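You operate a simulated robot arm through the tools that you are given. There is no shell and no other tool. Be economical: measure what you need, move in short steps, check, and stop when the job is done.

The job below is to be done with a simulated two-armed robot. You get a single attempt, and the scene is never put back.

Task
Open the middle drawer of the sieve bench, put the striped blue tub in the inside of the middle drawer of the sieve bench, then shut the drawer. Close the dial cover. Do these in any order.
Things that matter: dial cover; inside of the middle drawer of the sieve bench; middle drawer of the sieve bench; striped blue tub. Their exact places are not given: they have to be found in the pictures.

It is judged by the outcome, as a careful person would: the job done as asked, and still so three seconds after it is handed in. It fails if anything else is knocked over, pushed out of place, dropped, spilled or broken. Lids that push on must go on centred and level and be pressed home; caps that screw on are set level and turned clockwise until they are tight.

Robot
Two 7-joint arms with fingered hands on one trunk, on a base that drives. Base frame: it is fixed to the floor where the robot stands at the start and does not move with it; the origin is under the middle of the robot, x ahead of it, y to its left, z up. Readings come in mm, degrees, newtons and seconds.
The left shoulder is at the start at [20, 123, 837], the right one opposite. With the tool pointing down near the work surface each hand reaches from about 100 to 460 mm from the robot's upright axis, wherever it stands, measured 20 degrees to its own side. Places, roughly: dial cover [3700, 8600, 1200]; inside of the middle drawer of the sieve bench [300, -500, 400]; middle drawer of the sieve bench [300, -400, 400]; striped blue tub (5x5x5 cm) [-100, 1100, 800]. Payload 2.4 kg a hand.
The tool frame of a hand sits at the grasp point between the pads (the TCP): z along the fingers, y along the line on which they close. The tips reach 17 mm beyond it. The gripper opens to 88 mm. The gripper's body begins 47 mm behind the TCP. The gripper is a hand of 3 fingers: y runs from the thumb to the fingers, the wrist lies at [0, 0, -165] in the tool frame, and closing takes about 1.5 s.
Orientation is that of the tool frame in the base frame, as a unit quaternion [w, x, y, z]. With the fingers straight down and closing along the base's y, the tool's x points along the base's -x, its y along +y and its z along -z.

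Tools
- The arms move only by the tool step_arm. It takes "left_steps", "right_steps" or both (then of equal length, played together; a hand with none holds still); each is text: rows parted by semicolons, each of 7 numbers parted by spaces: the opening, from 0 (shut) to 1 (fully open), then the shift along the tool's x, y, z in cm, then the turn, a rotation vector about the tool's x, y, z in degrees. In form: jaw tx ty tz rx ry rz; .... A call has 1 to 20 rows; each row shifts and turns the commanded pose from where the row before left it, along the tool's axes as they then stand. Rows are played at 5 a second. More than 50 mm and 8.6 degrees between two rows, or a gripper value outside its range, and nothing of the call is played. A pose out of reach is approached as far as the arm can. The call stops where the force on the tool passes 40 N (or 10 N more than at its start, if that is more) or the arm is blocked; 0.2 s more then pass. Each finger travels about 45 mm/s and halts on what it meets, pressing with about 28 N; the grip force reading is that of the motor and also rises with nothing between the fingers. The clock runs only during rows and for 0.2 s after the last one: add rows that do not move to give the fingers time. It gives the time, the measured TCP pose, the force on the tool (base axes), the opening and the grip force at its end, in the units of the frame above (readings bear some noise), with the torque about the TCP (base axes, N m) and any sound that the robot's microphone picked up.
- Cameras (640 x 400 px; columns grow to the right, rows downward): "scene" is now at [35.3, -13.2, 1269.4]; the picture's right is [-0.23, -0.97, 0.00], its down [-0.91, 0.21, -0.36] and it looks along [0.35, -0.08, -0.93] (base axes); focal length 288 px, centre (320, 200). "left" rides on the left gripper at [-52, 4, -66] in its tool frame; the picture's right is [-0.09, -1.00, 0.00], its down [0.78, -0.07, -0.62] and it looks along [0.62, -0.05, 0.78] (tool axes); focal length 243 px, centre (320, 200). "right" rides on the right gripper at [52, 4, -66] in its tool frame; the picture's right is [-0.08, 1.00, 0.00], its down [-0.78, -0.07, -0.62] and it looks along [-0.62, -0.05, 0.78] (tool axes); focal length 243 px, centre (320, 200).
- snapshot(camera): a new picture of that camera. It takes no simulated time.
- lift_body(by): slides the trunk up (or, below 0, down) by that many mm; the arms and the scene camera ride with it, the base frame stays. It gives what a move gives, with no picture.
- roll_base(legs): drives the robot by 1 to 6 legs, each [ahead, left, turn to the left] in mm, mm and degrees, along the robot's own axes; the way and the turn of a leg run together, so that a leg with both is an arc; at most 1500 mm and 180 degrees a leg. The arms and the cameras ride along, it lands a little off, and it stops where it bumps. It gives what a move gives.
- hand_shape(shape, hand): the hand has 3 fingers and takes this shape, open, in about a second: jaw (thumb against the fingers, like two jaws); tri (thumb and two fingers); tip (a fingertip pinch); poke (one finger out to press); point (the index stretched); flat (the hand flat); cup (the hand cupped); fist (a fist). The gripper value then closes the fingers along that shape, each until it touches; the sizes above hold for jaw. It gives what a move gives, with no picture.
- aim_head(pan, tilt): turns the head with the scene camera to pan (to the left, within 120 degrees either way) and tilt (down, from -29 to 69), counted from straight ahead of the robot. It gives what a move gives.
- probe_pixels(camera, pixels): for up to 12 pixels [column, row] of the newest picture of that camera ("zoom" is the newest enlarged one), the place [x, y, z] in the base frame of the surface seen there, good to about 3 mm. It takes no simulated time.
- inspect(camera, box): a new picture of the part [left, top, right, bottom] of that camera's present view, enlarged. It takes no simulated time.
- sign_off(): hands the job in; it is judged then, once.

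Keep the steps short. Do not move on a guess: measure, check each grasp and each placing, and mend mistakes. In all there are 110 turns and 88 pictures (those below and enlarged ones count). Leave the grippers open and the arms clear of the work at the hand-in unless told otherwise, and finish with a single line.

The tools are called after ">>>" as name(argument=value, ...) on one line, values as JSON. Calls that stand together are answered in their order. step_arm: Moves the arms, as the interface text tells. Its arguments: {"type":"object","properties":{"left_steps":{"type":"string"},"right_steps":{"type":"string"}},"required":[]} The other tools are called the same way: lift_body (by) slides the trunk up or down; hand_shape (shape, hand) gives the hand a shape; roll_base (legs) drives the base; aim_head (pan, tilt) turns the head that bears the scene camera; snapshot (camera) takes a picture; probe_pixels (camera, pixels) gives the place of the surface under pixels of a picture; inspect (camera, box) takes an enlarged picture of a part of a camera's view; sign_off () hands the job in.

At the start:

```text
time_s: 0.0
left_eef_pos: [291.1, 104.6, 662.0]
left_tool_rot: [0.0, 0.0, 1.0, 0.0]
left_contact_force: [0.1, -0.5, 0.1]
left_ft_torque: [-0.01, 0.01, 0.02]
left_width: 88.1
left_finger_force: 0.1
left_shape: jaw
right_eef_pos: [311.0, -134.8, 690.3]
right_tool_rot: [0.001, 0.0, 1.0, 0.0]
right_contact_force: [0.3, 0.4, 1.1]
right_ft_torque: [0.0, 0.04, 0.02]
right_width: 88.0
right_finger_force: 0.1
right_shape: jaw
trunk travel left (down, up): [-50.0, 780.0]
robot x, y, heading: [0.7, -0.7, 0.1]
head pan, tilt: [-13.2, 68.8]
```

scene: 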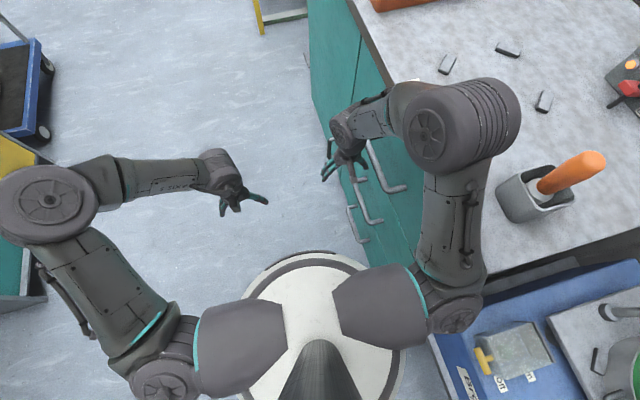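
right: 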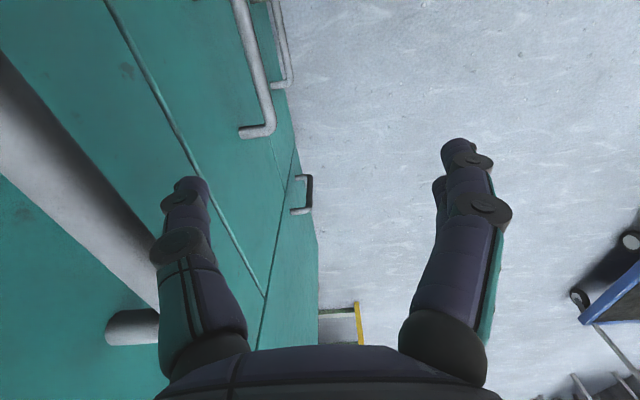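
left: 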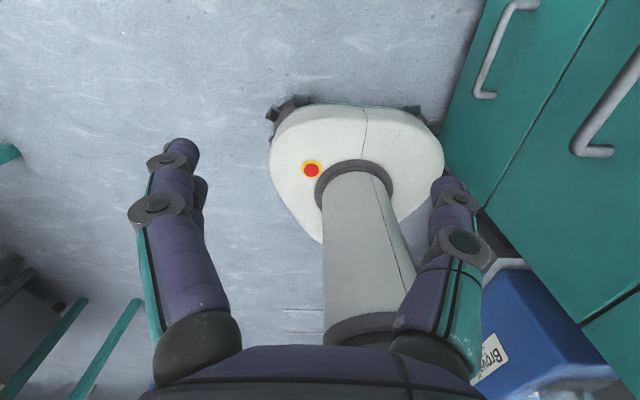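

I see the green bench with drawers on my right. I'll look at the drawers first.

>>> aim_head(pan=-60, tilt=50)

>>> snapshot(camera="scene")

>>> aim_head(pan=95, tilt=30)

>>> snapshot(camera="scene")

>>> aim_head(pan=50, tilt=10)

>>> snapshot(camera="scene")

```text
time_s: 1.1
left_eef_pos: [292.6, 105.0, 661.8]
left_tool_rot: [0.0, 0.0, 1.0, 0.0]
left_contact_force: [-0.2, -0.5, -0.2]
left_ft_torque: [-0.02, 0.02, 0.02]
left_width: 87.9
left_finger_force: 0.0
left_shape: jaw
right_eef_pos: [312.2, -134.4, 690.4]
right_tool_rot: [-0.001, 0.001, 1.0, 0.0]
right_contact_force: [0.0, 0.1, -0.7]
right_ft_torque: [-0.01, -0.02, 0.01]
right_width: 87.9
right_finger_force: 0.0
right_shape: jaw
trunk travel left (down, up): [-50.0, 780.0]
robot x, y, heading: [-2.5, 3.0, 0.0]
head pan, tilt: [-60.0, 50.0]
```

```text
84 pictures are left
```

scene: 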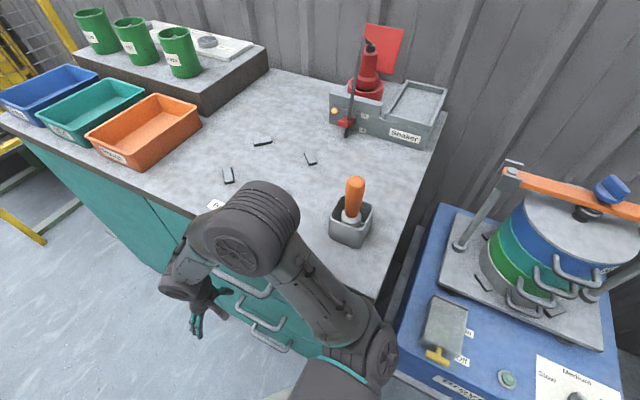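

```text
time_s: 3.5
left_eef_pos: [291.0, 105.6, 661.9]
left_tool_rot: [0.0, 0.0, 1.0, 0.0]
left_contact_force: [-0.6, 0.2, -0.5]
left_ft_torque: [0.01, -0.01, -0.01]
left_width: 88.0
left_finger_force: 0.0
left_shape: jaw
right_eef_pos: [311.4, -135.0, 689.4]
right_tool_rot: [0.0, 0.0, 1.0, 0.0]
right_contact_force: [-0.1, 0.3, 0.0]
right_ft_torque: [0.04, -0.03, 0.0]
right_width: 87.9
right_finger_force: 0.0
right_shape: jaw
trunk travel left (down, up): [-50.0, 780.0]
robot x, y, heading: [-2.7, 0.6, 0.1]
head pan, tilt: [95.0, 30.0]
```

```text
83 pictures are left
```

scene: 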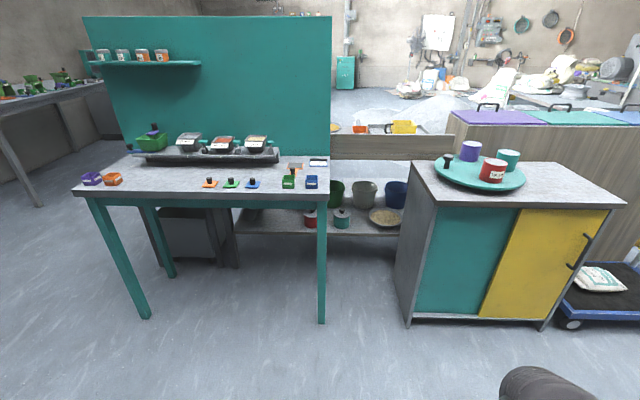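

```text
time_s: 4.7
left_eef_pos: [291.8, 105.0, 662.2]
left_tool_rot: [0.0, -0.001, 1.0, 0.0]
left_contact_force: [1.0, -0.2, 0.7]
left_ft_torque: [-0.02, 0.02, -0.03]
left_width: 87.7
left_finger_force: 0.1
left_shape: jaw
right_eef_pos: [310.6, -133.8, 689.6]
right_tool_rot: [0.001, 0.0, 1.0, 0.0]
right_contact_force: [-0.4, -1.3, -0.4]
right_ft_torque: [0.02, 0.02, -0.01]
right_width: 88.0
right_finger_force: 0.0
right_shape: jaw
trunk travel left (down, up): [-50.0, 780.0]
robot x, y, heading: [2.4, -0.6, 0.1]
head pan, tilt: [50.0, 10.0]
```

```text
82 pictures are left
```

scene: 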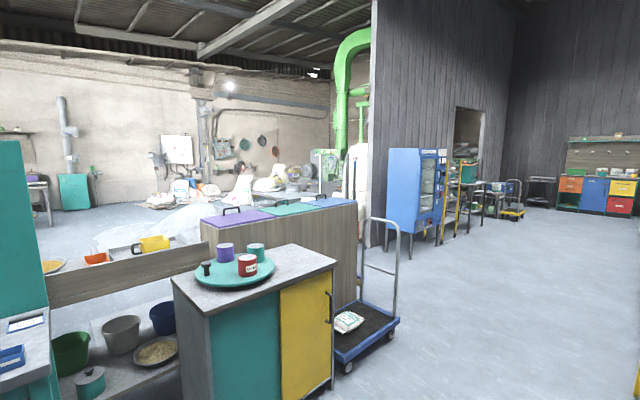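

Now a closer look at the tubs on the bench near [-100,1100,800] and at the far wall.

>>> aim_head(pan=97, tilt=30)

>>> inspect(camera="scene", box=[180, 120, 380, 245])

>>> probe_pixels(camera="zoom", pixels=[[320, 200], [460, 200], [480, 200], [400, 200]])

>>> aim_head(pan=66, tilt=5)

>>> inspect(camera="scene", box=[160, 60, 480, 260])

>>> aim_head(pan=-80, tilt=65)

>>> snapshot(camera="scene")

```text
time_s: 5.8
left_eef_pos: [291.9, 104.5, 662.1]
left_tool_rot: [0.0, 0.0, 1.0, 0.0]
left_contact_force: [0.3, -0.1, 0.4]
left_ft_torque: [0.0, 0.04, 0.02]
left_width: 88.0
left_finger_force: 0.0
left_shape: jaw
right_eef_pos: [311.9, -135.8, 690.7]
right_tool_rot: [-0.001, 0.0, 1.0, 0.001]
right_contact_force: [-0.3, -0.9, 0.0]
right_ft_torque: [-0.04, -0.01, 0.01]
right_width: 87.8
right_finger_force: 0.0
right_shape: jaw
trunk travel left (down, up): [-50.0, 780.0]
robot x, y, heading: [-2.2, -1.8, -0.1]
head pan, tilt: [97.0, 30.0]
```

```text
3.20 times, centred on (280, 182) of scene
```

zoom: 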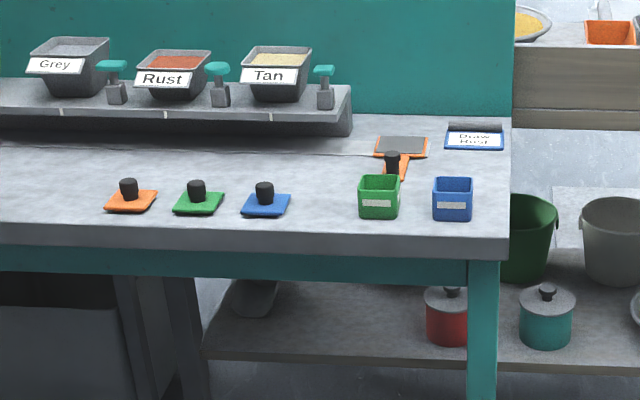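

```text
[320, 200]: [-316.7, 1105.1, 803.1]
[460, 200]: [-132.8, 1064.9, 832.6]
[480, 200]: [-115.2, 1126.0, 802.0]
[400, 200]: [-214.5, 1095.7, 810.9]
```

```text
time_s: 6.8
left_eef_pos: [290.6, 105.0, 661.8]
left_tool_rot: [0.0, 0.0, 1.0, 0.0]
left_contact_force: [0.0, -0.7, 0.0]
left_ft_torque: [0.0, 0.01, -0.03]
left_width: 87.6
left_finger_force: 0.1
left_shape: jaw
right_eef_pos: [311.8, -134.2, 690.6]
right_tool_rot: [0.0, 0.001, 1.0, 0.0]
right_contact_force: [-1.0, -0.1, 0.7]
right_ft_torque: [0.0, 0.01, 0.0]
right_width: 88.1
right_finger_force: 0.1
right_shape: jaw
trunk travel left (down, up): [-50.0, 780.0]
robot x, y, heading: [0.1, -2.4, -0.1]
head pan, tilt: [66.0, 5.0]
```

```text
2.00 times, centred on (320, 160) of scene
```

zoom: 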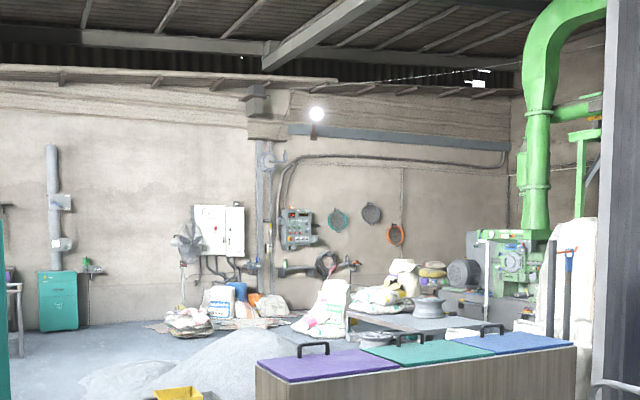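

```text
time_s: 9.1
left_eef_pos: [291.2, 104.7, 660.9]
left_tool_rot: [0.0, 0.0, 1.0, -0.001]
left_contact_force: [-0.7, -0.2, -0.1]
left_ft_torque: [0.02, 0.04, 0.02]
left_width: 87.9
left_finger_force: 0.2
left_shape: jaw
right_eef_pos: [311.2, -134.1, 689.8]
right_tool_rot: [0.0, 0.0, 1.0, 0.001]
right_contact_force: [-0.4, 0.4, -0.4]
right_ft_torque: [-0.03, 0.0, -0.01]
right_width: 88.2
right_finger_force: 0.1
right_shape: jaw
trunk travel left (down, up): [-50.0, 780.0]
robot x, y, heading: [-0.2, 1.9, 0.0]
head pan, tilt: [-80.0, 65.0]
```

```text
79 pictures are left
```

scene: 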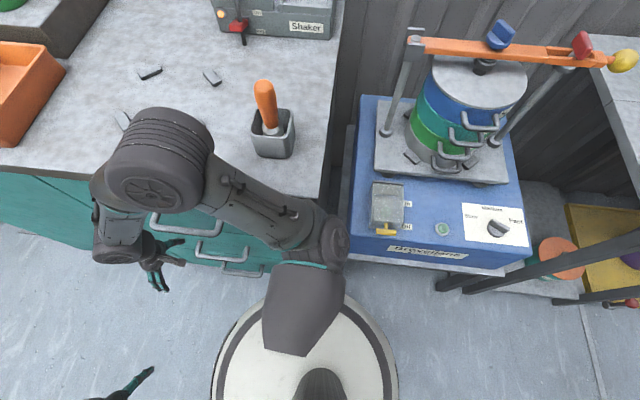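

Handles of the three drawers are at about (185,222), (222,250), (243,270). I measure them.

>>> probe_pixels(camera="scene", pixels=[[152, 220], [185, 233], [219, 225], [198, 250], [222, 260], [247, 255], [225, 272], [243, 276], [262, 270], [250, 245], [320, 196], [70, 230]])

>>> inspect(camera="scene", box=[100, 170, 340, 320])

```text
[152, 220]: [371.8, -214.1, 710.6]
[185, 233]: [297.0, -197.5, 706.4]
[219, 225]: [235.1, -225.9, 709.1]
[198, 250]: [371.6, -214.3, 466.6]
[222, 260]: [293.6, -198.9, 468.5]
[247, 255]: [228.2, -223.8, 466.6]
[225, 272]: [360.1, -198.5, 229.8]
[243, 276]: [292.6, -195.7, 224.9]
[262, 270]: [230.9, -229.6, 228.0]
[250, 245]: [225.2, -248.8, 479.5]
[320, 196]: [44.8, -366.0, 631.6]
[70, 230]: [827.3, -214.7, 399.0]
```

```text
2.67 times, centred on (220, 245) of scene
```

zoom: 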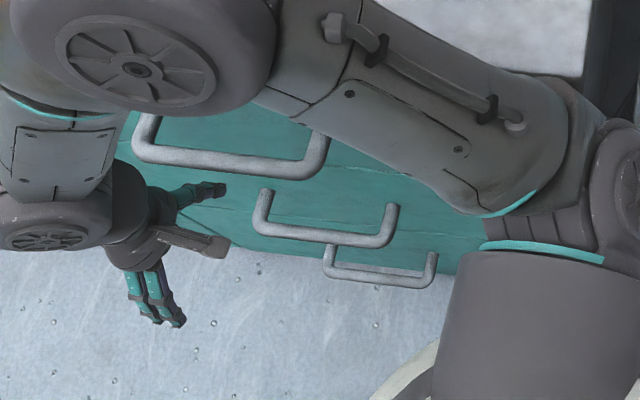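

The middle handle is a bar along x, centre about [300,-199,467], with the front face near y=-250. I'll shift the base left for room and check what lies on the left.

>>> roll_base(legs=[[0, 160, 0]])

>>> aim_head(pan=60, tilt=55)

>>> snapshot(camera="scene")

>>> probe_pixels(camera="scene", pixels=[[60, 60], [200, 80], [320, 80], [430, 60], [320, 200], [150, 150]])

>>> aim_head(pan=-50, tilt=60)

>>> snapshot(camera="scene")

```text
time_s: 10.5
left_eef_pos: [291.6, 265.5, 661.6]
left_tool_rot: [0.0, -0.002, 1.0, 0.0]
left_contact_force: [0.2, -0.7, -1.2]
left_ft_torque: [-0.03, -0.03, -0.02]
left_width: 87.8
left_finger_force: 0.1
left_shape: jaw
right_eef_pos: [311.8, 25.0, 689.8]
right_tool_rot: [0.001, -0.002, 1.0, 0.0]
right_contact_force: [0.1, -0.3, -0.4]
right_ft_torque: [0.0, -0.03, -0.01]
right_width: 88.0
right_finger_force: 0.1
right_shape: jaw
trunk travel left (down, up): [-50.0, 780.0]
robot x, y, heading: [-2.0, 157.6, 0.1]
head pan, tilt: [-80.0, 65.0]
```

```text
time_s: 12.7
left_eef_pos: [290.2, 264.9, 661.6]
left_tool_rot: [0.001, -0.002, 1.0, 0.0]
left_contact_force: [0.0, -0.7, 0.0]
left_ft_torque: [-0.01, 0.0, -0.01]
left_width: 88.0
left_finger_force: 0.0
left_shape: jaw
right_eef_pos: [312.5, 23.3, 691.5]
right_tool_rot: [0.0, -0.001, 1.0, 0.0]
right_contact_force: [-0.7, 0.5, -0.3]
right_ft_torque: [-0.02, 0.01, 0.01]
right_width: 88.0
right_finger_force: 0.1
right_shape: jaw
trunk travel left (down, up): [-50.0, 780.0]
robot x, y, heading: [0.4, 157.3, -0.0]
head pan, tilt: [60.0, 55.0]
```

```text
77 pictures are left
```

scene: 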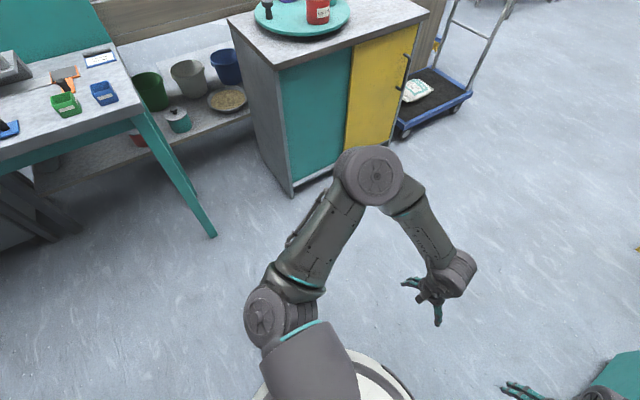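

```text
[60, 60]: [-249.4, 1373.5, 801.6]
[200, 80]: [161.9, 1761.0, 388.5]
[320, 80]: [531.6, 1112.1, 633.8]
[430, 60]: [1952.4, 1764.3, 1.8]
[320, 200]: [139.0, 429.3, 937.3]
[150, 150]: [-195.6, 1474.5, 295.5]
```

```text
time_s: 14.6
left_eef_pos: [291.2, 265.5, 662.3]
left_tool_rot: [-0.001, -0.001, 1.0, 0.0]
left_contact_force: [0.0, 0.6, 0.8]
left_ft_torque: [-0.02, 0.0, 0.01]
left_width: 87.9
left_finger_force: 0.0
left_shape: jaw
right_eef_pos: [312.6, 25.4, 689.6]
right_tool_rot: [0.0, -0.002, 1.0, 0.0]
right_contact_force: [0.3, 0.3, -1.3]
right_ft_torque: [0.03, 0.01, 0.01]
right_width: 88.0
right_finger_force: 0.2
right_shape: jaw
trunk travel left (down, up): [-50.0, 780.0]
robot x, y, heading: [0.8, 162.5, -0.1]
head pan, tilt: [-50.0, 60.0]
```

```text
76 pictures are left
```

scene: 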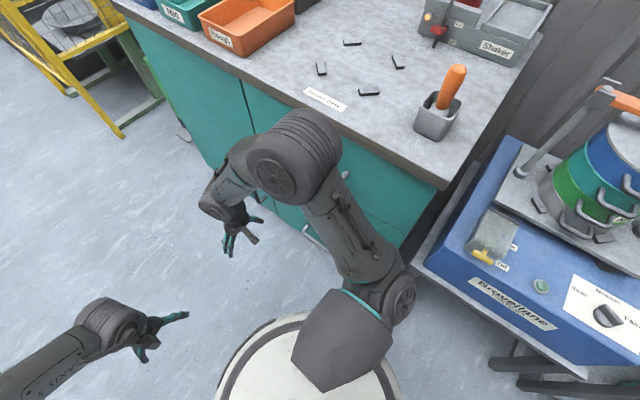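

Left side is clear (nearest cabinet at y≈1110). I now tilt the right hand 48° so its fingers point to the bench and down.

>>> step_arm(right_steps="0.7 0 0 0 8 0 0; 0.7 0 0 0 8 0 0; 0.7 0 0 0 8 0 0; 0.7 0 0 0 8 0 0; 0.7 0 0 0 8 0 0; 0.7 0 0 0 8 0 0; 0.7 0 0 0 0 0 0; 0.7 0.2 0.27 4.25 0 0 0; 0.7 0.2 0.27 4.25 0 0 0; 0.7 0.2 0.27 4.25 0 0 0; 0.7 0.2 0.27 4.25 0 0 0; 0.7 0.2 0.27 4.25 0 0 0; 0.7 0.2 0.27 4.25 0 0 0; 0.7 0 0 0 0 0 0")

>>> snapshot(camera="right")

>>> snapshot(camera="scene")

```text
time_s: 17.6
left_eef_pos: [291.8, 264.8, 662.4]
left_tool_rot: [0.0, -0.002, 1.0, 0.0]
left_contact_force: [-1.0, 0.5, 0.8]
left_ft_torque: [0.01, 0.02, 0.0]
left_width: 87.8
left_finger_force: 0.0
left_shape: jaw
right_eef_pos: [299.2, -154.8, 509.8]
right_tool_rot: [0.0, -0.002, 0.913, -0.407]
right_contact_force: [0.5, 0.4, 0.6]
right_ft_torque: [0.01, -0.04, 0.02]
right_width: 61.9
right_finger_force: 0.1
right_shape: jaw
trunk travel left (down, up): [-50.0, 780.0]
robot x, y, heading: [-1.8, 154.4, 0.2]
head pan, tilt: [-50.0, 60.0]
```

```text
75 pictures are left
```

right: 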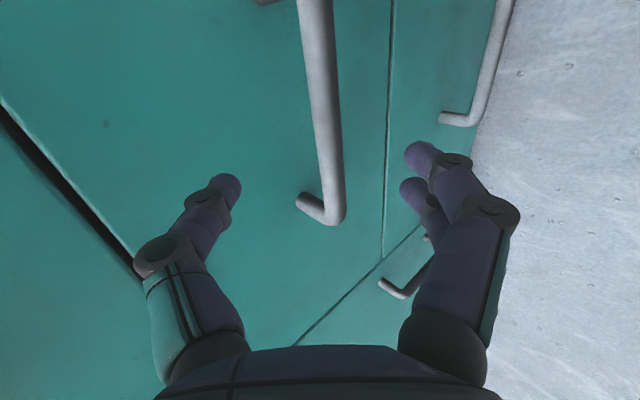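

```text
74 pictures are left
```

scene: 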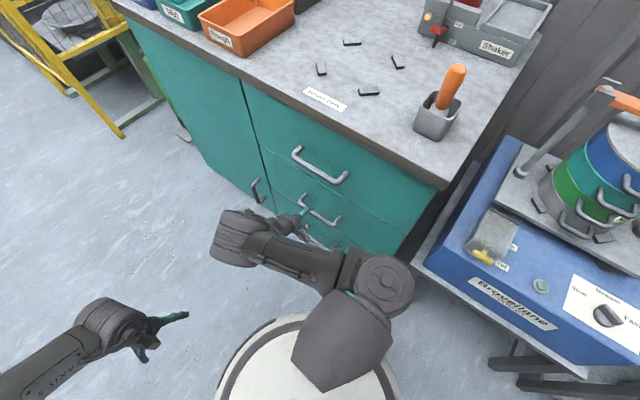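

The bar lies between the fingers in the wrist view. I measure the bar and front face near it.

>>> probe_pixels(camera="right", pixels=[[315, 40], [322, 100], [330, 160], [335, 200], [300, 200], [250, 60], [360, 60], [388, 100], [310, 5]])

```text
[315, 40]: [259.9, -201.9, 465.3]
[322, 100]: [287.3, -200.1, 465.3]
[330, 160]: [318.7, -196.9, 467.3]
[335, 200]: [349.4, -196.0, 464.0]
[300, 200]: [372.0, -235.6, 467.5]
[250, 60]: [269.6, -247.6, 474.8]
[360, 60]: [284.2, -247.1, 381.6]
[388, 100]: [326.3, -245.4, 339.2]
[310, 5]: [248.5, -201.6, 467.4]
```

Bar centre is about [300,-204,464]; front face at y=-247. I advance 6.2 cm along the fingers and close.

>>> step_arm(right_steps="0.7 0 0.05 2.1 0 0 0; 0.7 0 0.05 2.1 0 0 0; 0.7 0 0.05 2 0 0 0; 0.7 0 0 0 0 0 0; 0.1 0 0 0 0 0 0; 0 0 0 0 0 0 0; 0 0 0 0 0 0 0; 0 0 0 0 0 0 0; 0 0 0 0 0 0 0; 0 0 0 0 0 0 0; 0 0 0 0 0 0 0")

>>> snapshot(camera="right")

```text
time_s: 20.0
left_eef_pos: [290.7, 265.7, 662.3]
left_tool_rot: [0.0, -0.002, 1.0, -0.001]
left_contact_force: [1.1, 0.2, 0.7]
left_ft_torque: [0.0, -0.04, -0.02]
left_width: 87.7
left_finger_force: 0.0
left_shape: jaw
right_eef_pos: [299.2, -198.2, 463.4]
right_tool_rot: [0.0, -0.001, 0.914, -0.406]
right_contact_force: [-0.5, -4.7, -8.6]
right_ft_torque: [0.04, -0.02, 0.0]
right_width: 5.6
right_finger_force: 28.0
right_shape: jaw
trunk travel left (down, up): [-50.0, 780.0]
robot x, y, heading: [-0.9, 156.6, 0.0]
head pan, tilt: [-50.0, 60.0]
```

```text
73 pictures are left
```

right: 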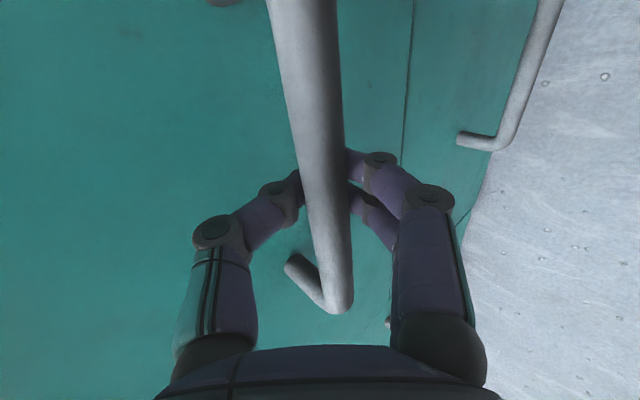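

The fingers are closed around the bar (28 N). I pull a little by rolling left.

>>> roll_base(legs=[[0, 60, 0]])

>>> snapshot(camera="scene")

```text
time_s: 21.0
left_eef_pos: [290.0, 324.2, 663.0]
left_tool_rot: [0.001, -0.002, 1.0, 0.0]
left_contact_force: [-0.3, 0.3, -1.0]
left_ft_torque: [0.03, 0.03, 0.0]
left_width: 87.9
left_finger_force: 0.2
left_shape: jaw
right_eef_pos: [299.0, -140.2, 463.9]
right_tool_rot: [0.0, -0.001, 0.913, -0.407]
right_contact_force: [-15.7, -1.9, -10.2]
right_ft_torque: [0.0, 0.1, -0.04]
right_width: 5.2
right_finger_force: 27.9
right_shape: jaw
trunk travel left (down, up): [-50.0, 780.0]
robot x, y, heading: [0.8, 220.0, 0.2]
head pan, tilt: [-50.0, 60.0]
```

```text
72 pictures are left
```

scene: 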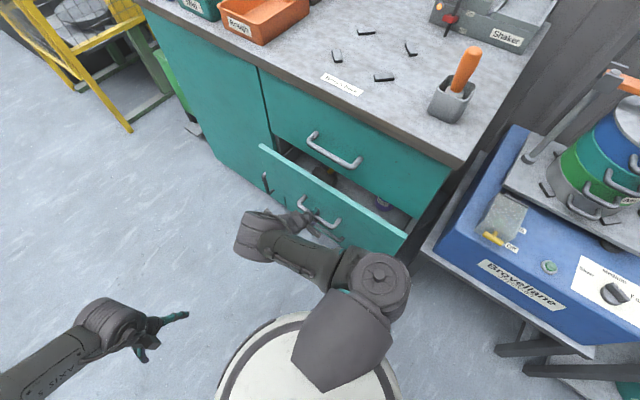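

The drawer is opening. I pull 220 mm more.

>>> roll_base(legs=[[0, 110, 0], [0, 110, 0]])

>>> snapshot(camera="scene")

```text
time_s: 22.7
left_eef_pos: [290.4, 474.7, 661.0]
left_tool_rot: [-0.001, 0.0, 1.0, -0.001]
left_contact_force: [0.2, 0.6, -0.1]
left_ft_torque: [-0.02, 0.01, 0.01]
left_width: 88.0
left_finger_force: 0.1
left_shape: jaw
right_eef_pos: [297.0, 14.3, 460.8]
right_tool_rot: [-0.001, -0.001, 0.916, -0.401]
right_contact_force: [8.0, 1.9, -19.9]
right_ft_torque: [-0.19, -0.02, -0.07]
right_width: 2.2
right_finger_force: 27.9
right_shape: jaw
trunk travel left (down, up): [-50.0, 780.0]
robot x, y, heading: [-1.3, 375.1, -0.1]
head pan, tilt: [-50.0, 60.0]
stopped in leg 2: the force on the tool passed its limit at 41 N (the readings are from after the stop); the commanded pose is now the measured one
```

```text
71 pictures are left
```

scene: 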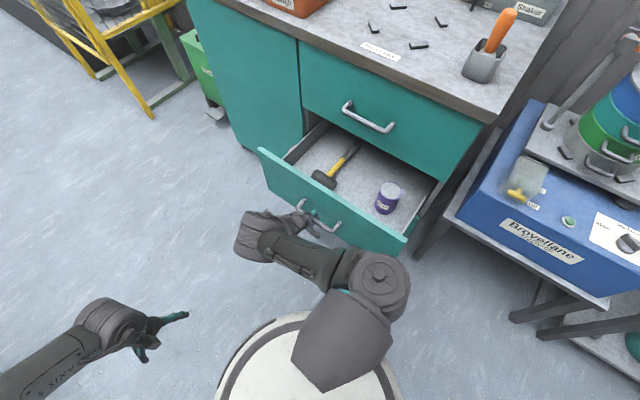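

The drawer hit its end stop at about 210 mm. Inside: a hammer and a purple can. I measure the interior.

>>> inspect(camera="scene", box=[240, 100, 460, 260])

>>> probe_pixels(camera="zoom", pixels=[[240, 230], [350, 170], [330, 250], [425, 240], [70, 150], [300, 330], [470, 395], [500, 300], [400, 150], [390, 300], [250, 60], [560, 240]])

```text
2.50 times, centred on (350, 180) of scene
```

zoom: 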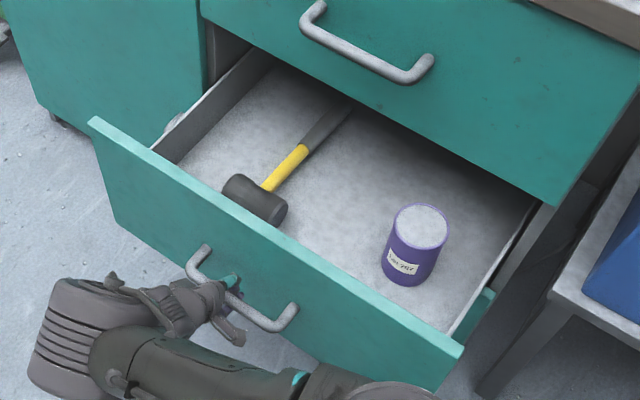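

```text
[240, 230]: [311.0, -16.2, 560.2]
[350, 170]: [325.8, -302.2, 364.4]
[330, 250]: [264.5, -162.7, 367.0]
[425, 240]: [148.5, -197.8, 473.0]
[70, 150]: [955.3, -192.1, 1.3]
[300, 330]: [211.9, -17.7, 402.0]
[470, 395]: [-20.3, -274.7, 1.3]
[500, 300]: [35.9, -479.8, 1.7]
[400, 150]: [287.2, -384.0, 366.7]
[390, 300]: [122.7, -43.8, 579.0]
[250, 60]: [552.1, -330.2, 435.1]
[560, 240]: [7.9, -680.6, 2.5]
```

Drawer floor z≈366, front panel top z≈579; free floor near (265,-150). Release the handle and back off along the fingers.

>>> step_arm(right_steps="0.6 0 0 0 0 0 0; 0.6 0 0 0 0 0 0; 0.6 0 0 0 0 0 0; 0.6 0 0 0 0 0 0; 0.6 0 0 0 0 0 0; 0.6 0 0 -3 0 0 0; 0.6 0 0 -4 0 0 0; 0.6 0 0 -4 0 0 0; 0.6 0 0 -4 0 0 0; 0.7 0 0 -4 0 0 0; 0.7 0 0 -4 0 0 0; 0.7 0 0 0 0 0 0")

>>> snapshot(camera="scene")

```text
time_s: 25.3
left_eef_pos: [290.0, 475.3, 662.3]
left_tool_rot: [0.0, 0.0, 1.0, 0.0]
left_contact_force: [-0.2, -0.3, -0.2]
left_ft_torque: [0.0, -0.02, 0.02]
left_width: 88.0
left_finger_force: 0.1
left_shape: jaw
right_eef_pos: [296.7, 184.3, 618.3]
right_tool_rot: [-0.001, 0.001, 0.915, -0.404]
right_contact_force: [-0.4, 0.4, -0.1]
right_ft_torque: [-0.03, 0.0, 0.01]
right_width: 61.2
right_finger_force: 0.0
right_shape: jaw
trunk travel left (down, up): [-50.0, 780.0]
robot x, y, heading: [-2.0, 368.2, 0.0]
head pan, tilt: [-50.0, 60.0]
```

```text
69 pictures are left
```

scene: 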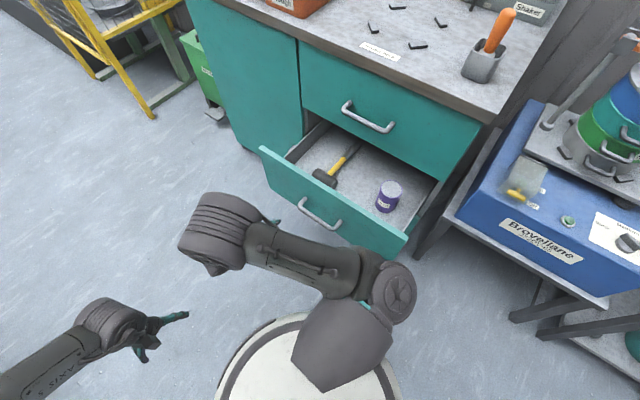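

The drawer stays open. I straighten the right hand and measure the drawer's free floor.

>>> step_arm(right_steps="1 0 0 0 -8 0 0; 1 0 0 0 -8 0 0; 1 0 0 0 -8 0 0; 1 0 0 0 -8 0 0; 1 0 0 0 -8 0 0; 1 0 0 0 -8 0 0; 1 0 2 -4 0 0 0; 1 0 2 -3 0 0 0; 1 0 0 0 0 0 0")

>>> lift_body(by=250)

>>> aim_head(pan=-58, tilt=60)

>>> inspect(camera="scene", box=[200, 80, 440, 230])

```text
time_s: 27.3
left_eef_pos: [289.8, 475.5, 661.8]
left_tool_rot: [0.0, 0.001, 1.0, 0.0]
left_contact_force: [0.0, 0.7, -0.1]
left_ft_torque: [0.02, 0.0, 0.03]
left_width: 88.0
left_finger_force: 0.0
left_shape: jaw
right_eef_pos: [296.2, 222.6, 689.3]
right_tool_rot: [-0.001, 0.001, 1.0, 0.004]
right_contact_force: [1.0, -0.1, -0.4]
right_ft_torque: [-0.02, -0.01, 0.01]
right_width: 87.9
right_finger_force: 0.0
right_shape: jaw
trunk travel left (down, up): [-50.0, 780.0]
robot x, y, heading: [-0.7, 366.2, -0.2]
head pan, tilt: [-50.0, 60.0]
```

```text
time_s: 29.9
left_eef_pos: [289.8, 475.7, 910.8]
left_tool_rot: [0.0, 0.0, 1.0, 0.0]
left_contact_force: [0.3, -0.7, 0.0]
left_ft_torque: [0.01, 0.0, 0.01]
left_width: 87.7
left_finger_force: 0.0
left_shape: jaw
right_eef_pos: [296.8, 222.7, 939.1]
right_tool_rot: [-0.001, 0.001, 1.0, 0.002]
right_contact_force: [-0.4, 0.1, -0.3]
right_ft_torque: [0.0, -0.01, -0.01]
right_width: 88.1
right_finger_force: 0.1
right_shape: jaw
trunk travel left (down, up): [-300.0, 530.0]
robot x, y, heading: [-2.3, 372.5, 0.0]
head pan, tilt: [-50.0, 60.0]
```

```text
time_s: 30.6
left_eef_pos: [288.9, 475.9, 912.2]
left_tool_rot: [0.0, 0.0, 1.0, -0.001]
left_contact_force: [0.1, -0.1, 0.4]
left_ft_torque: [0.04, -0.01, 0.04]
left_width: 87.7
left_finger_force: 0.1
left_shape: jaw
right_eef_pos: [294.9, 223.0, 938.6]
right_tool_rot: [-0.001, 0.001, 1.0, 0.002]
right_contact_force: [1.1, 0.2, -0.7]
right_ft_torque: [-0.03, 0.03, -0.01]
right_width: 87.8
right_finger_force: 0.0
right_shape: jaw
trunk travel left (down, up): [-300.0, 530.0]
robot x, y, heading: [-2.7, 370.7, 0.2]
head pan, tilt: [-58.0, 60.0]
```

```text
2.67 times, centred on (320, 155) of scene
```

zoom: 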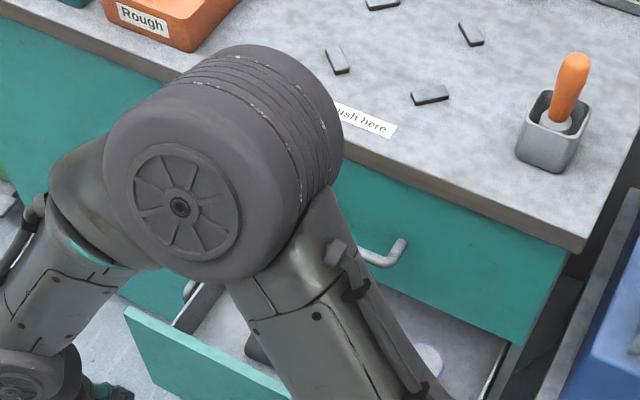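

The arm hides it; I'll measure later. Turn toward the tub bench and stop a bit short.

>>> roll_base(legs=[[0, 0, 90], [250, 260, 0]])

>>> aim_head(pan=-15, tilt=60)

>>> snapshot(camera="scene")

>>> snapshot(camera="right")

```text
time_s: 36.7
left_eef_pos: [-364.4, 909.8, 912.0]
left_tool_rot: [0.0, 0.709, -0.705, 0.001]
left_contact_force: [-0.4, 0.0, 1.0]
left_ft_torque: [-0.03, 0.01, -0.01]
left_width: 88.0
left_finger_force: 0.1
left_shape: jaw
right_eef_pos: [-111.7, 917.5, 938.1]
right_tool_rot: [0.002, 0.708, -0.706, -0.001]
right_contact_force: [0.2, -0.3, 0.5]
right_ft_torque: [0.03, 0.0, 0.04]
right_width: 88.1
right_finger_force: 0.0
right_shape: jaw
trunk travel left (down, up): [-300.0, 530.0]
robot x, y, heading: [-254.4, 619.4, 90.1]
head pan, tilt: [-58.0, 60.0]
```

```text
time_s: 37.8
left_eef_pos: [-364.4, 909.1, 912.0]
left_tool_rot: [0.0, 0.709, -0.705, 0.0]
left_contact_force: [-0.8, 0.5, 0.7]
left_ft_torque: [-0.04, -0.01, -0.02]
left_width: 87.9
left_finger_force: 0.1
left_shape: jaw
right_eef_pos: [-111.7, 918.1, 939.6]
right_tool_rot: [0.003, 0.708, -0.706, -0.001]
right_contact_force: [-0.9, 0.7, -0.9]
right_ft_torque: [-0.04, -0.01, -0.02]
right_width: 87.8
right_finger_force: 0.1
right_shape: jaw
trunk travel left (down, up): [-300.0, 530.0]
robot x, y, heading: [-256.9, 616.3, 90.3]
head pan, tilt: [-15.0, 60.0]
```

```text
67 pictures are left
```

scene: 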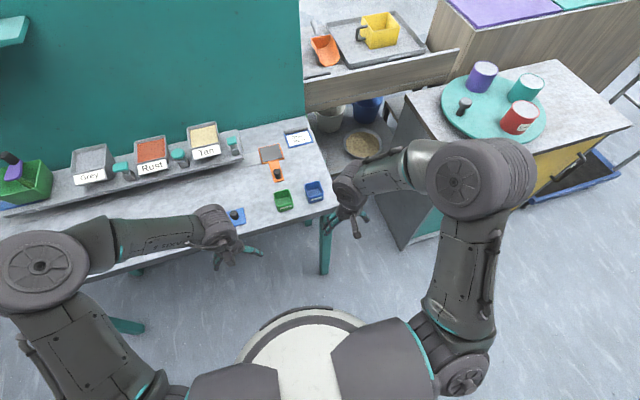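

```text
66 pictures are left
```

right: 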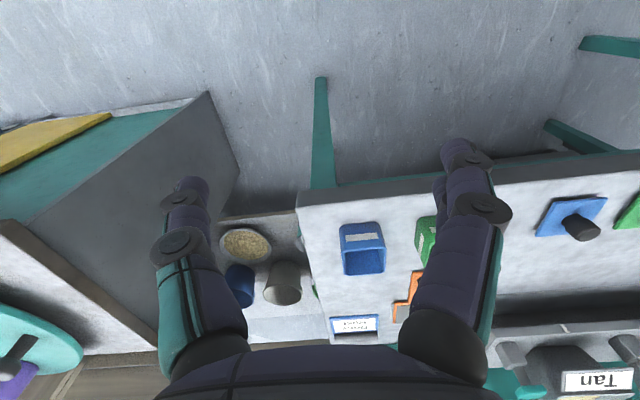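

The blue tub is open-topped, at (362,247) in the right picture. Measure it, the green one, and the table.

>>> inspect(camera="right", box=[300, 180, 500, 305])

>>> probe_pixels(camera="right", pixels=[[342, 226], [380, 224], [384, 248], [345, 250], [345, 272], [383, 271], [362, 260], [418, 240], [330, 210], [362, 236]])

>>> probe_pixels(camera="scene", pixels=[[306, 184], [320, 183], [324, 193], [309, 195], [291, 193], [314, 188], [290, 205], [350, 230]])

```text
3.20 times, centred on (400, 242) of right
```

zoom: 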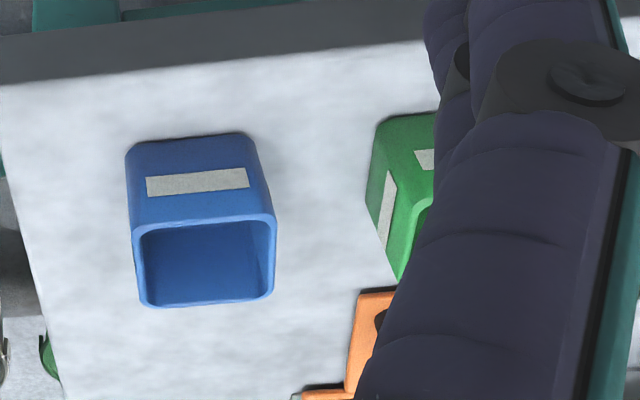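

```text
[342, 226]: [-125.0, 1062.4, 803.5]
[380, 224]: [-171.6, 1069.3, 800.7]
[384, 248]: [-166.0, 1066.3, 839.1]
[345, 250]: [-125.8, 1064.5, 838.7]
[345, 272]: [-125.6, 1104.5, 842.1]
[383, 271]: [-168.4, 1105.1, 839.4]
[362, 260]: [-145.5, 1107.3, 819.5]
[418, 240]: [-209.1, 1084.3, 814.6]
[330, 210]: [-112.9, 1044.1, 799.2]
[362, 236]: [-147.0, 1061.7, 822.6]
```

```text
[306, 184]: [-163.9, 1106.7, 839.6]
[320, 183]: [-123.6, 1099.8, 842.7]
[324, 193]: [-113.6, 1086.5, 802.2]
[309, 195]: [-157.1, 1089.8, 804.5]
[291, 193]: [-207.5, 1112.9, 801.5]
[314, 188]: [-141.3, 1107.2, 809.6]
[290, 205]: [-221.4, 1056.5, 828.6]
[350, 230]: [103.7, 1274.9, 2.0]
```

Tub: centre [-146,1085], 47 mm wide, z 800–842, white stripe on its sides. Gap to the green tub is about 38 mm. Drive nearer.

>>> roll_base(legs=[[110, 30, 0]])

```text
time_s: 39.0
left_eef_pos: [-395.7, 1021.9, 911.4]
left_tool_rot: [-0.001, 0.709, -0.705, 0.001]
left_contact_force: [0.2, 0.0, -0.3]
left_ft_torque: [0.01, 0.02, -0.01]
left_width: 88.2
left_finger_force: 0.1
left_shape: jaw
right_eef_pos: [-142.7, 1030.5, 938.9]
right_tool_rot: [0.003, 0.709, -0.706, -0.001]
right_contact_force: [0.5, 0.5, -0.3]
right_ft_torque: [0.03, 0.03, -0.02]
right_width: 87.8
right_finger_force: 0.0
right_shape: jaw
trunk travel left (down, up): [-300.0, 530.0]
robot x, y, heading: [-288.9, 727.2, 90.4]
head pan, tilt: [-15.0, 60.0]
```

Move over the tub at z≈872 with fingers at 70 mm, then look.

>>> step_arm(right_steps="0.8 -1.8 0.1 0 0 0 0; 0.8 -1.8 0.1 0 0 0 0; 0.8 -1.85 0.13 0 0 0 0; 0.8 0 0 2.2 0 0 0; 0.8 0 0 2.2 0 0 0; 0.8 0 0 2.2 0 0 0; 0.8 0 0 0 0 0 0")

>>> snapshot(camera="right")

>>> probe_pixels(camera="right", pixels=[[270, 265], [340, 268], [268, 300], [340, 300], [300, 240], [410, 270]])

```text
time_s: 40.6
left_eef_pos: [-395.3, 1019.7, 911.6]
left_tool_rot: [0.001, 0.709, -0.705, 0.0]
left_contact_force: [0.2, 0.5, 0.2]
left_ft_torque: [0.02, 0.01, 0.01]
left_width: 87.8
left_finger_force: 0.1
left_shape: jaw
right_eef_pos: [-146.3, 1081.9, 872.4]
right_tool_rot: [0.002, 0.709, -0.705, -0.002]
right_contact_force: [-0.3, -0.4, 0.0]
right_ft_torque: [0.02, 0.0, -0.01]
right_width: 70.5
right_finger_force: 0.0
right_shape: jaw
trunk travel left (down, up): [-300.0, 530.0]
robot x, y, heading: [-290.4, 729.5, 90.2]
head pan, tilt: [-15.0, 60.0]
```

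```text
64 pictures are left
```

right: 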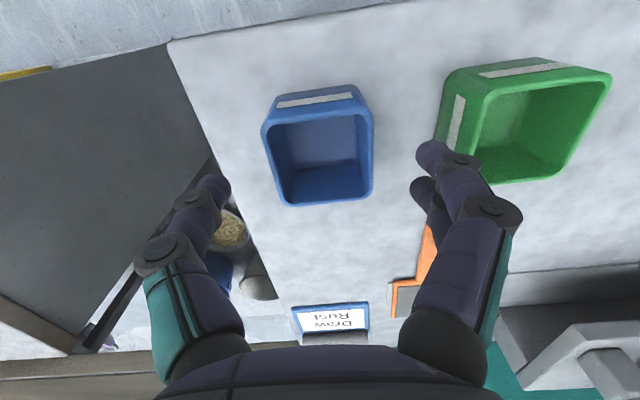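

```text
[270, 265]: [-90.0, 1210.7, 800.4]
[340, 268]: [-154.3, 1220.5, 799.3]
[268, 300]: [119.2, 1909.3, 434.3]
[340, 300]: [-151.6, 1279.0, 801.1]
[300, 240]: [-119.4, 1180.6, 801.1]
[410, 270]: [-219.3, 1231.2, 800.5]
```

Check the tub's rim position in this picture.

>>> probe_pixels(camera="right", pixels=[[267, 130], [370, 117], [286, 203], [370, 196], [316, 122], [328, 200], [276, 170], [371, 160], [445, 90], [470, 140]])

```text
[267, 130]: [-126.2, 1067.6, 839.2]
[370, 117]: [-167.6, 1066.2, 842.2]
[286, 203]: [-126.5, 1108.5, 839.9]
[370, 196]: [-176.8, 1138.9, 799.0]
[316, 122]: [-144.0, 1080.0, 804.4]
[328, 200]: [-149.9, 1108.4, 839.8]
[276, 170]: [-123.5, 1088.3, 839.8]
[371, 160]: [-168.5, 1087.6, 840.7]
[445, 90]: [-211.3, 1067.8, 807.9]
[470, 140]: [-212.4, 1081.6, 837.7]
```

Tub centre is [-146.5,1087]. Shift 5 mm, lower to z≈825 and close.

>>> step_arm(right_steps="0.8 -0.5 0 0 0 0 0; 0.8 0 0 1.6 0 0 0; 0.8 0 0 1.6 0 0 0; 0.8 0 0 1.5 0 0 0; 0.8 0 0 0 0 0 0; 0.3 0 0 0 0 0 0; 0.3 0 0 0 0 0 0; 0.3 0 0 0 0 0 0; 0.3 0 0 0 0 0 0; 0.3 0 0 0 0 0 0")

>>> snapshot(camera="right")

```text
time_s: 42.8
left_eef_pos: [-395.7, 1020.2, 910.5]
left_tool_rot: [0.0, 0.709, -0.705, -0.001]
left_contact_force: [-0.4, -0.2, 0.5]
left_ft_torque: [0.02, -0.01, 0.01]
left_width: 88.1
left_finger_force: 0.1
left_shape: jaw
right_eef_pos: [-147.0, 1087.1, 825.4]
right_tool_rot: [0.003, 0.709, -0.705, -0.001]
right_contact_force: [0.9, -0.3, 0.4]
right_ft_torque: [0.01, 0.01, 0.04]
right_width: 41.6
right_finger_force: 27.4
right_shape: jaw
trunk travel left (down, up): [-300.0, 530.0]
robot x, y, heading: [-290.8, 726.1, 90.3]
head pan, tilt: [-15.0, 60.0]
```

```text
63 pictures are left
```

right: 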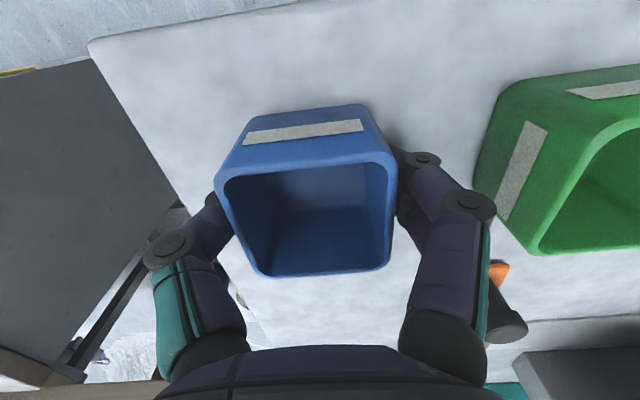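

Gripped (41.6 mm, 27 N). Lift it slowly and check.

>>> step_arm(right_steps="0.2 0 0 -1 0 0 0; 0.2 0 0 -3 0 0 0; 0.2 0 0 -4 0 0 0; 0.2 0 0 -4 0 0 0; 0.2 0 0 0 0 0 0")

>>> snapshot(camera="right")

```text
time_s: 44.0
left_eef_pos: [-395.1, 1020.5, 912.3]
left_tool_rot: [0.0, 0.709, -0.705, 0.0]
left_contact_force: [-0.6, -0.3, 0.6]
left_ft_torque: [0.01, 0.02, -0.02]
left_width: 87.7
left_finger_force: 0.0
left_shape: jaw
right_eef_pos: [-146.4, 1089.4, 944.9]
right_tool_rot: [0.002, 0.709, -0.706, -0.002]
right_contact_force: [-0.2, 0.0, 0.4]
right_ft_torque: [0.02, -0.02, 0.0]
right_width: 41.6
right_finger_force: 27.9
right_shape: jaw
trunk travel left (down, up): [-300.0, 530.0]
robot x, y, heading: [-288.4, 732.1, 90.2]
head pan, tilt: [-15.0, 60.0]
```

```text
62 pictures are left
```

right: 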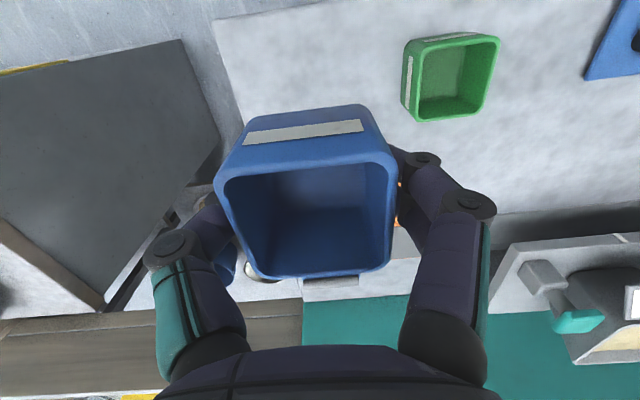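

Held firmly. Back off, and drive to face the drawer from a distance.

>>> roll_base(legs=[[-230, 0, 0], [0, 0, -90], [690, 0, 0], [0, 0, -90]])

>>> aim_head(pan=0, tilt=55)

>>> snapshot(camera="scene")

```text
time_s: 56.8
left_eef_pos: [495.6, 211.6, 911.4]
left_tool_rot: [0.0, 0.709, 0.705, -0.001]
left_contact_force: [-0.4, -0.6, 0.3]
left_ft_torque: [0.01, 0.01, -0.01]
left_width: 88.0
left_finger_force: 0.1
left_shape: jaw
right_eef_pos: [246.5, 146.1, 944.4]
right_tool_rot: [0.001, 0.71, 0.704, 0.003]
right_contact_force: [-0.3, 0.4, -0.5]
right_ft_torque: [-0.01, -0.02, -0.01]
right_width: 41.3
right_finger_force: 27.6
right_shape: jaw
trunk travel left (down, up): [-300.0, 530.0]
robot x, y, heading: [394.5, 506.4, -90.3]
head pan, tilt: [-15.0, 60.0]
```

```text
time_s: 57.5
left_eef_pos: [495.0, 212.4, 912.0]
left_tool_rot: [0.0, 0.709, 0.705, 0.0]
left_contact_force: [0.7, 0.4, 0.2]
left_ft_torque: [0.0, 0.0, 0.01]
left_width: 87.8
left_finger_force: 0.1
left_shape: jaw
right_eef_pos: [248.1, 146.6, 944.7]
right_tool_rot: [0.001, 0.709, 0.705, 0.002]
right_contact_force: [0.7, 0.2, -0.8]
right_ft_torque: [-0.01, -0.03, -0.03]
right_width: 41.1
right_finger_force: 28.0
right_shape: jaw
trunk travel left (down, up): [-300.0, 530.0]
robot x, y, heading: [394.6, 502.8, -90.4]
head pan, tilt: [0.0, 55.0]
```

```text
61 pictures are left
```

scene: 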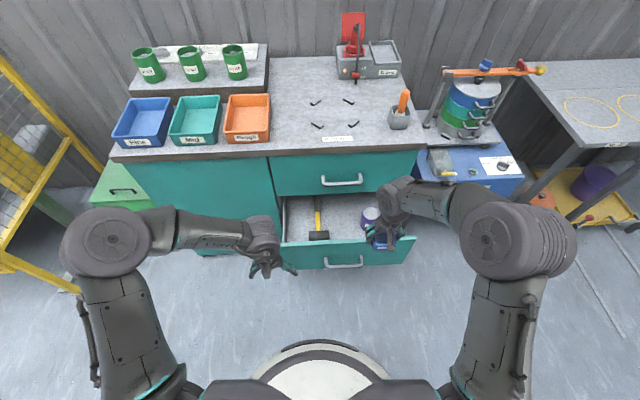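

Now I can see into the drawer from the front. Zoom and measure.

>>> inspect(camera="scene", box=[260, 165, 430, 275])

>>> probe_pixels(camera="scene", pixels=[[318, 237], [310, 234], [329, 234], [319, 215], [340, 230], [345, 215], [345, 236], [370, 213], [362, 220], [290, 230], [290, 210], [340, 240]])

```text
3.64 times, centred on (345, 220) of scene
```

zoom: 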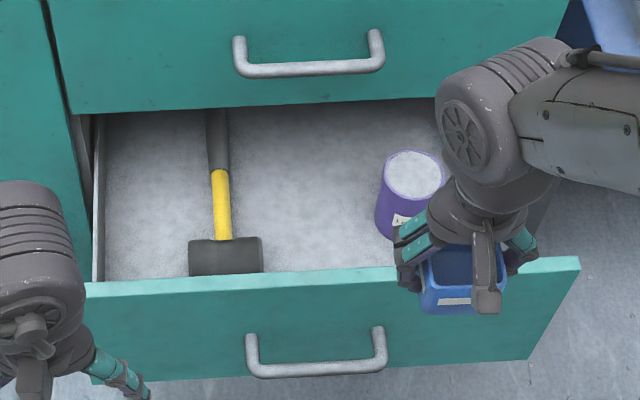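

```text
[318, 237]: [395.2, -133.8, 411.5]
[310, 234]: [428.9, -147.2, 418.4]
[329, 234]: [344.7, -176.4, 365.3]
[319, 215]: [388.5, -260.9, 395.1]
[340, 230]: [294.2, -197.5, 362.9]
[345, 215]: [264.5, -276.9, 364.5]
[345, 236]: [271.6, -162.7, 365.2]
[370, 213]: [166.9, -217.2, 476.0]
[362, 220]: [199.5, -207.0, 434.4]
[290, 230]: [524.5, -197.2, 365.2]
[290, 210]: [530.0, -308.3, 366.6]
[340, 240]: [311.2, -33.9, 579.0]
```

Free floor between can (x≤200) and hammer (x≥345): place at [275,-145]. Drive closer.

>>> roll_base(legs=[[225, 27, 0.4]])

>>> step_arm(right_steps="0.2 -2 0 0 0 0 0; 0.2 -2 0 0 0 0 0; 0.2 -2 0 0 0 0 0; 0.2 0 0 0 0 0 0")

>>> lift_body(by=-180)

>>> snapshot(camera="scene")

>>> snapshot(camera="right")

```text
time_s: 59.3
left_eef_pos: [522.4, -14.7, 911.4]
left_tool_rot: [-0.001, 0.707, 0.707, 0.001]
left_contact_force: [1.1, 0.0, 0.2]
left_ft_torque: [0.01, 0.0, 0.0]
left_width: 88.1
left_finger_force: 0.0
left_shape: jaw
right_eef_pos: [277.0, -81.2, 944.1]
right_tool_rot: [0.001, 0.708, 0.707, 0.003]
right_contact_force: [-0.6, 0.8, -0.3]
right_ft_torque: [-0.02, -0.03, 0.0]
right_width: 41.2
right_finger_force: 28.0
right_shape: jaw
trunk travel left (down, up): [-300.0, 530.0]
robot x, y, heading: [416.8, 277.5, -89.9]
head pan, tilt: [0.0, 55.0]
```

```text
time_s: 60.3
left_eef_pos: [522.6, -13.7, 911.8]
left_tool_rot: [0.0, 0.707, 0.708, 0.0]
left_contact_force: [0.3, 0.5, 0.8]
left_ft_torque: [0.03, 0.01, -0.02]
left_width: 87.6
left_finger_force: 0.1
left_shape: jaw
right_eef_pos: [275.4, -140.5, 944.5]
right_tool_rot: [0.002, 0.707, 0.707, 0.003]
right_contact_force: [-1.0, -0.5, 0.3]
right_ft_torque: [-0.03, 0.0, 0.01]
right_width: 41.4
right_finger_force: 28.7
right_shape: jaw
trunk travel left (down, up): [-300.0, 530.0]
robot x, y, heading: [418.0, 276.7, -89.9]
head pan, tilt: [0.0, 55.0]
```

```text
time_s: 62.3
left_eef_pos: [523.8, -13.4, 731.4]
left_tool_rot: [0.0, 0.706, 0.708, 0.0]
left_contact_force: [0.2, 0.0, -0.4]
left_ft_torque: [0.0, -0.01, 0.01]
left_width: 87.8
left_finger_force: 0.1
left_shape: jaw
right_eef_pos: [275.5, -140.8, 764.7]
right_tool_rot: [0.0, 0.707, 0.707, 0.002]
right_contact_force: [-0.3, 0.0, -0.8]
right_ft_torque: [-0.01, 0.03, 0.0]
right_width: 41.4
right_finger_force: 28.4
right_shape: jaw
trunk travel left (down, up): [-120.0, 710.0]
robot x, y, heading: [419.1, 277.0, -90.0]
head pan, tilt: [0.0, 55.0]
```

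```text
59 pictures are left
```

scene: 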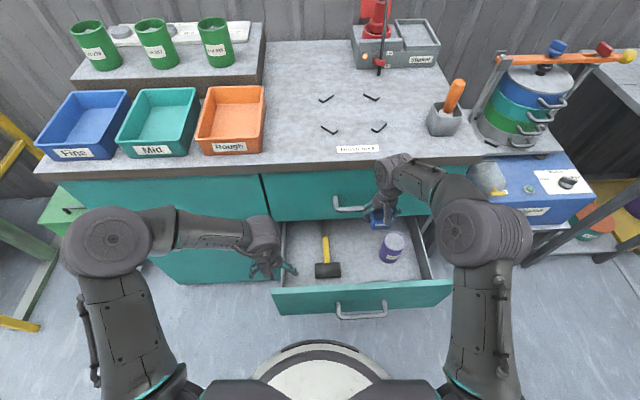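

```text
58 pictures are left
```

right: 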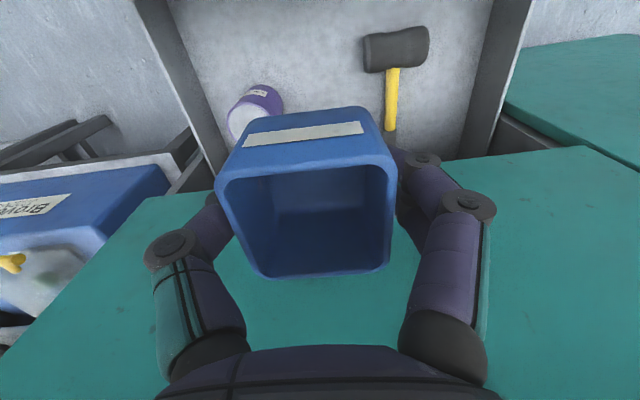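

Measure clearances: drawer front's inner edge, top handle, and hand size.

>>> inspect(camera="scene", box=[260, 140, 460, 330])

>>> probe_pixels(camera="zoom", pixels=[[200, 310], [200, 318], [200, 330], [200, 345], [400, 100], [380, 160], [370, 60], [330, 110], [270, 145], [300, 250]])

```text
2.11 times, centred on (360, 235) of scene
```

zoom: 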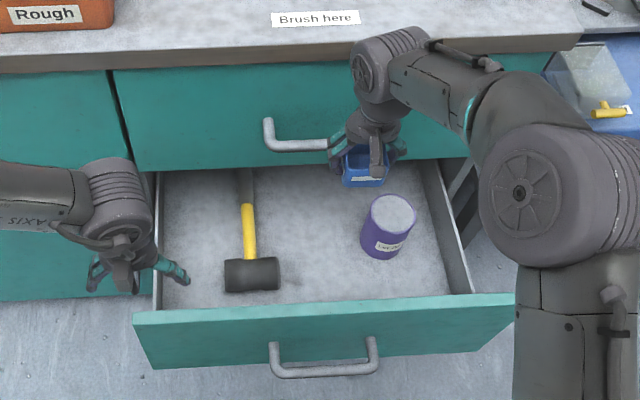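

```text
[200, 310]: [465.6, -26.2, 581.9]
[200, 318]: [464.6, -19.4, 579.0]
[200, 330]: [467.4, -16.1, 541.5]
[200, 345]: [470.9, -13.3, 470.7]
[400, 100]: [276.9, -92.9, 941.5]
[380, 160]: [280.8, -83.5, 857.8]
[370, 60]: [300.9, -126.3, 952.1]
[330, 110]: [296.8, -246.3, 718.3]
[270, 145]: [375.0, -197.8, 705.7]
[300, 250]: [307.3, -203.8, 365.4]
```

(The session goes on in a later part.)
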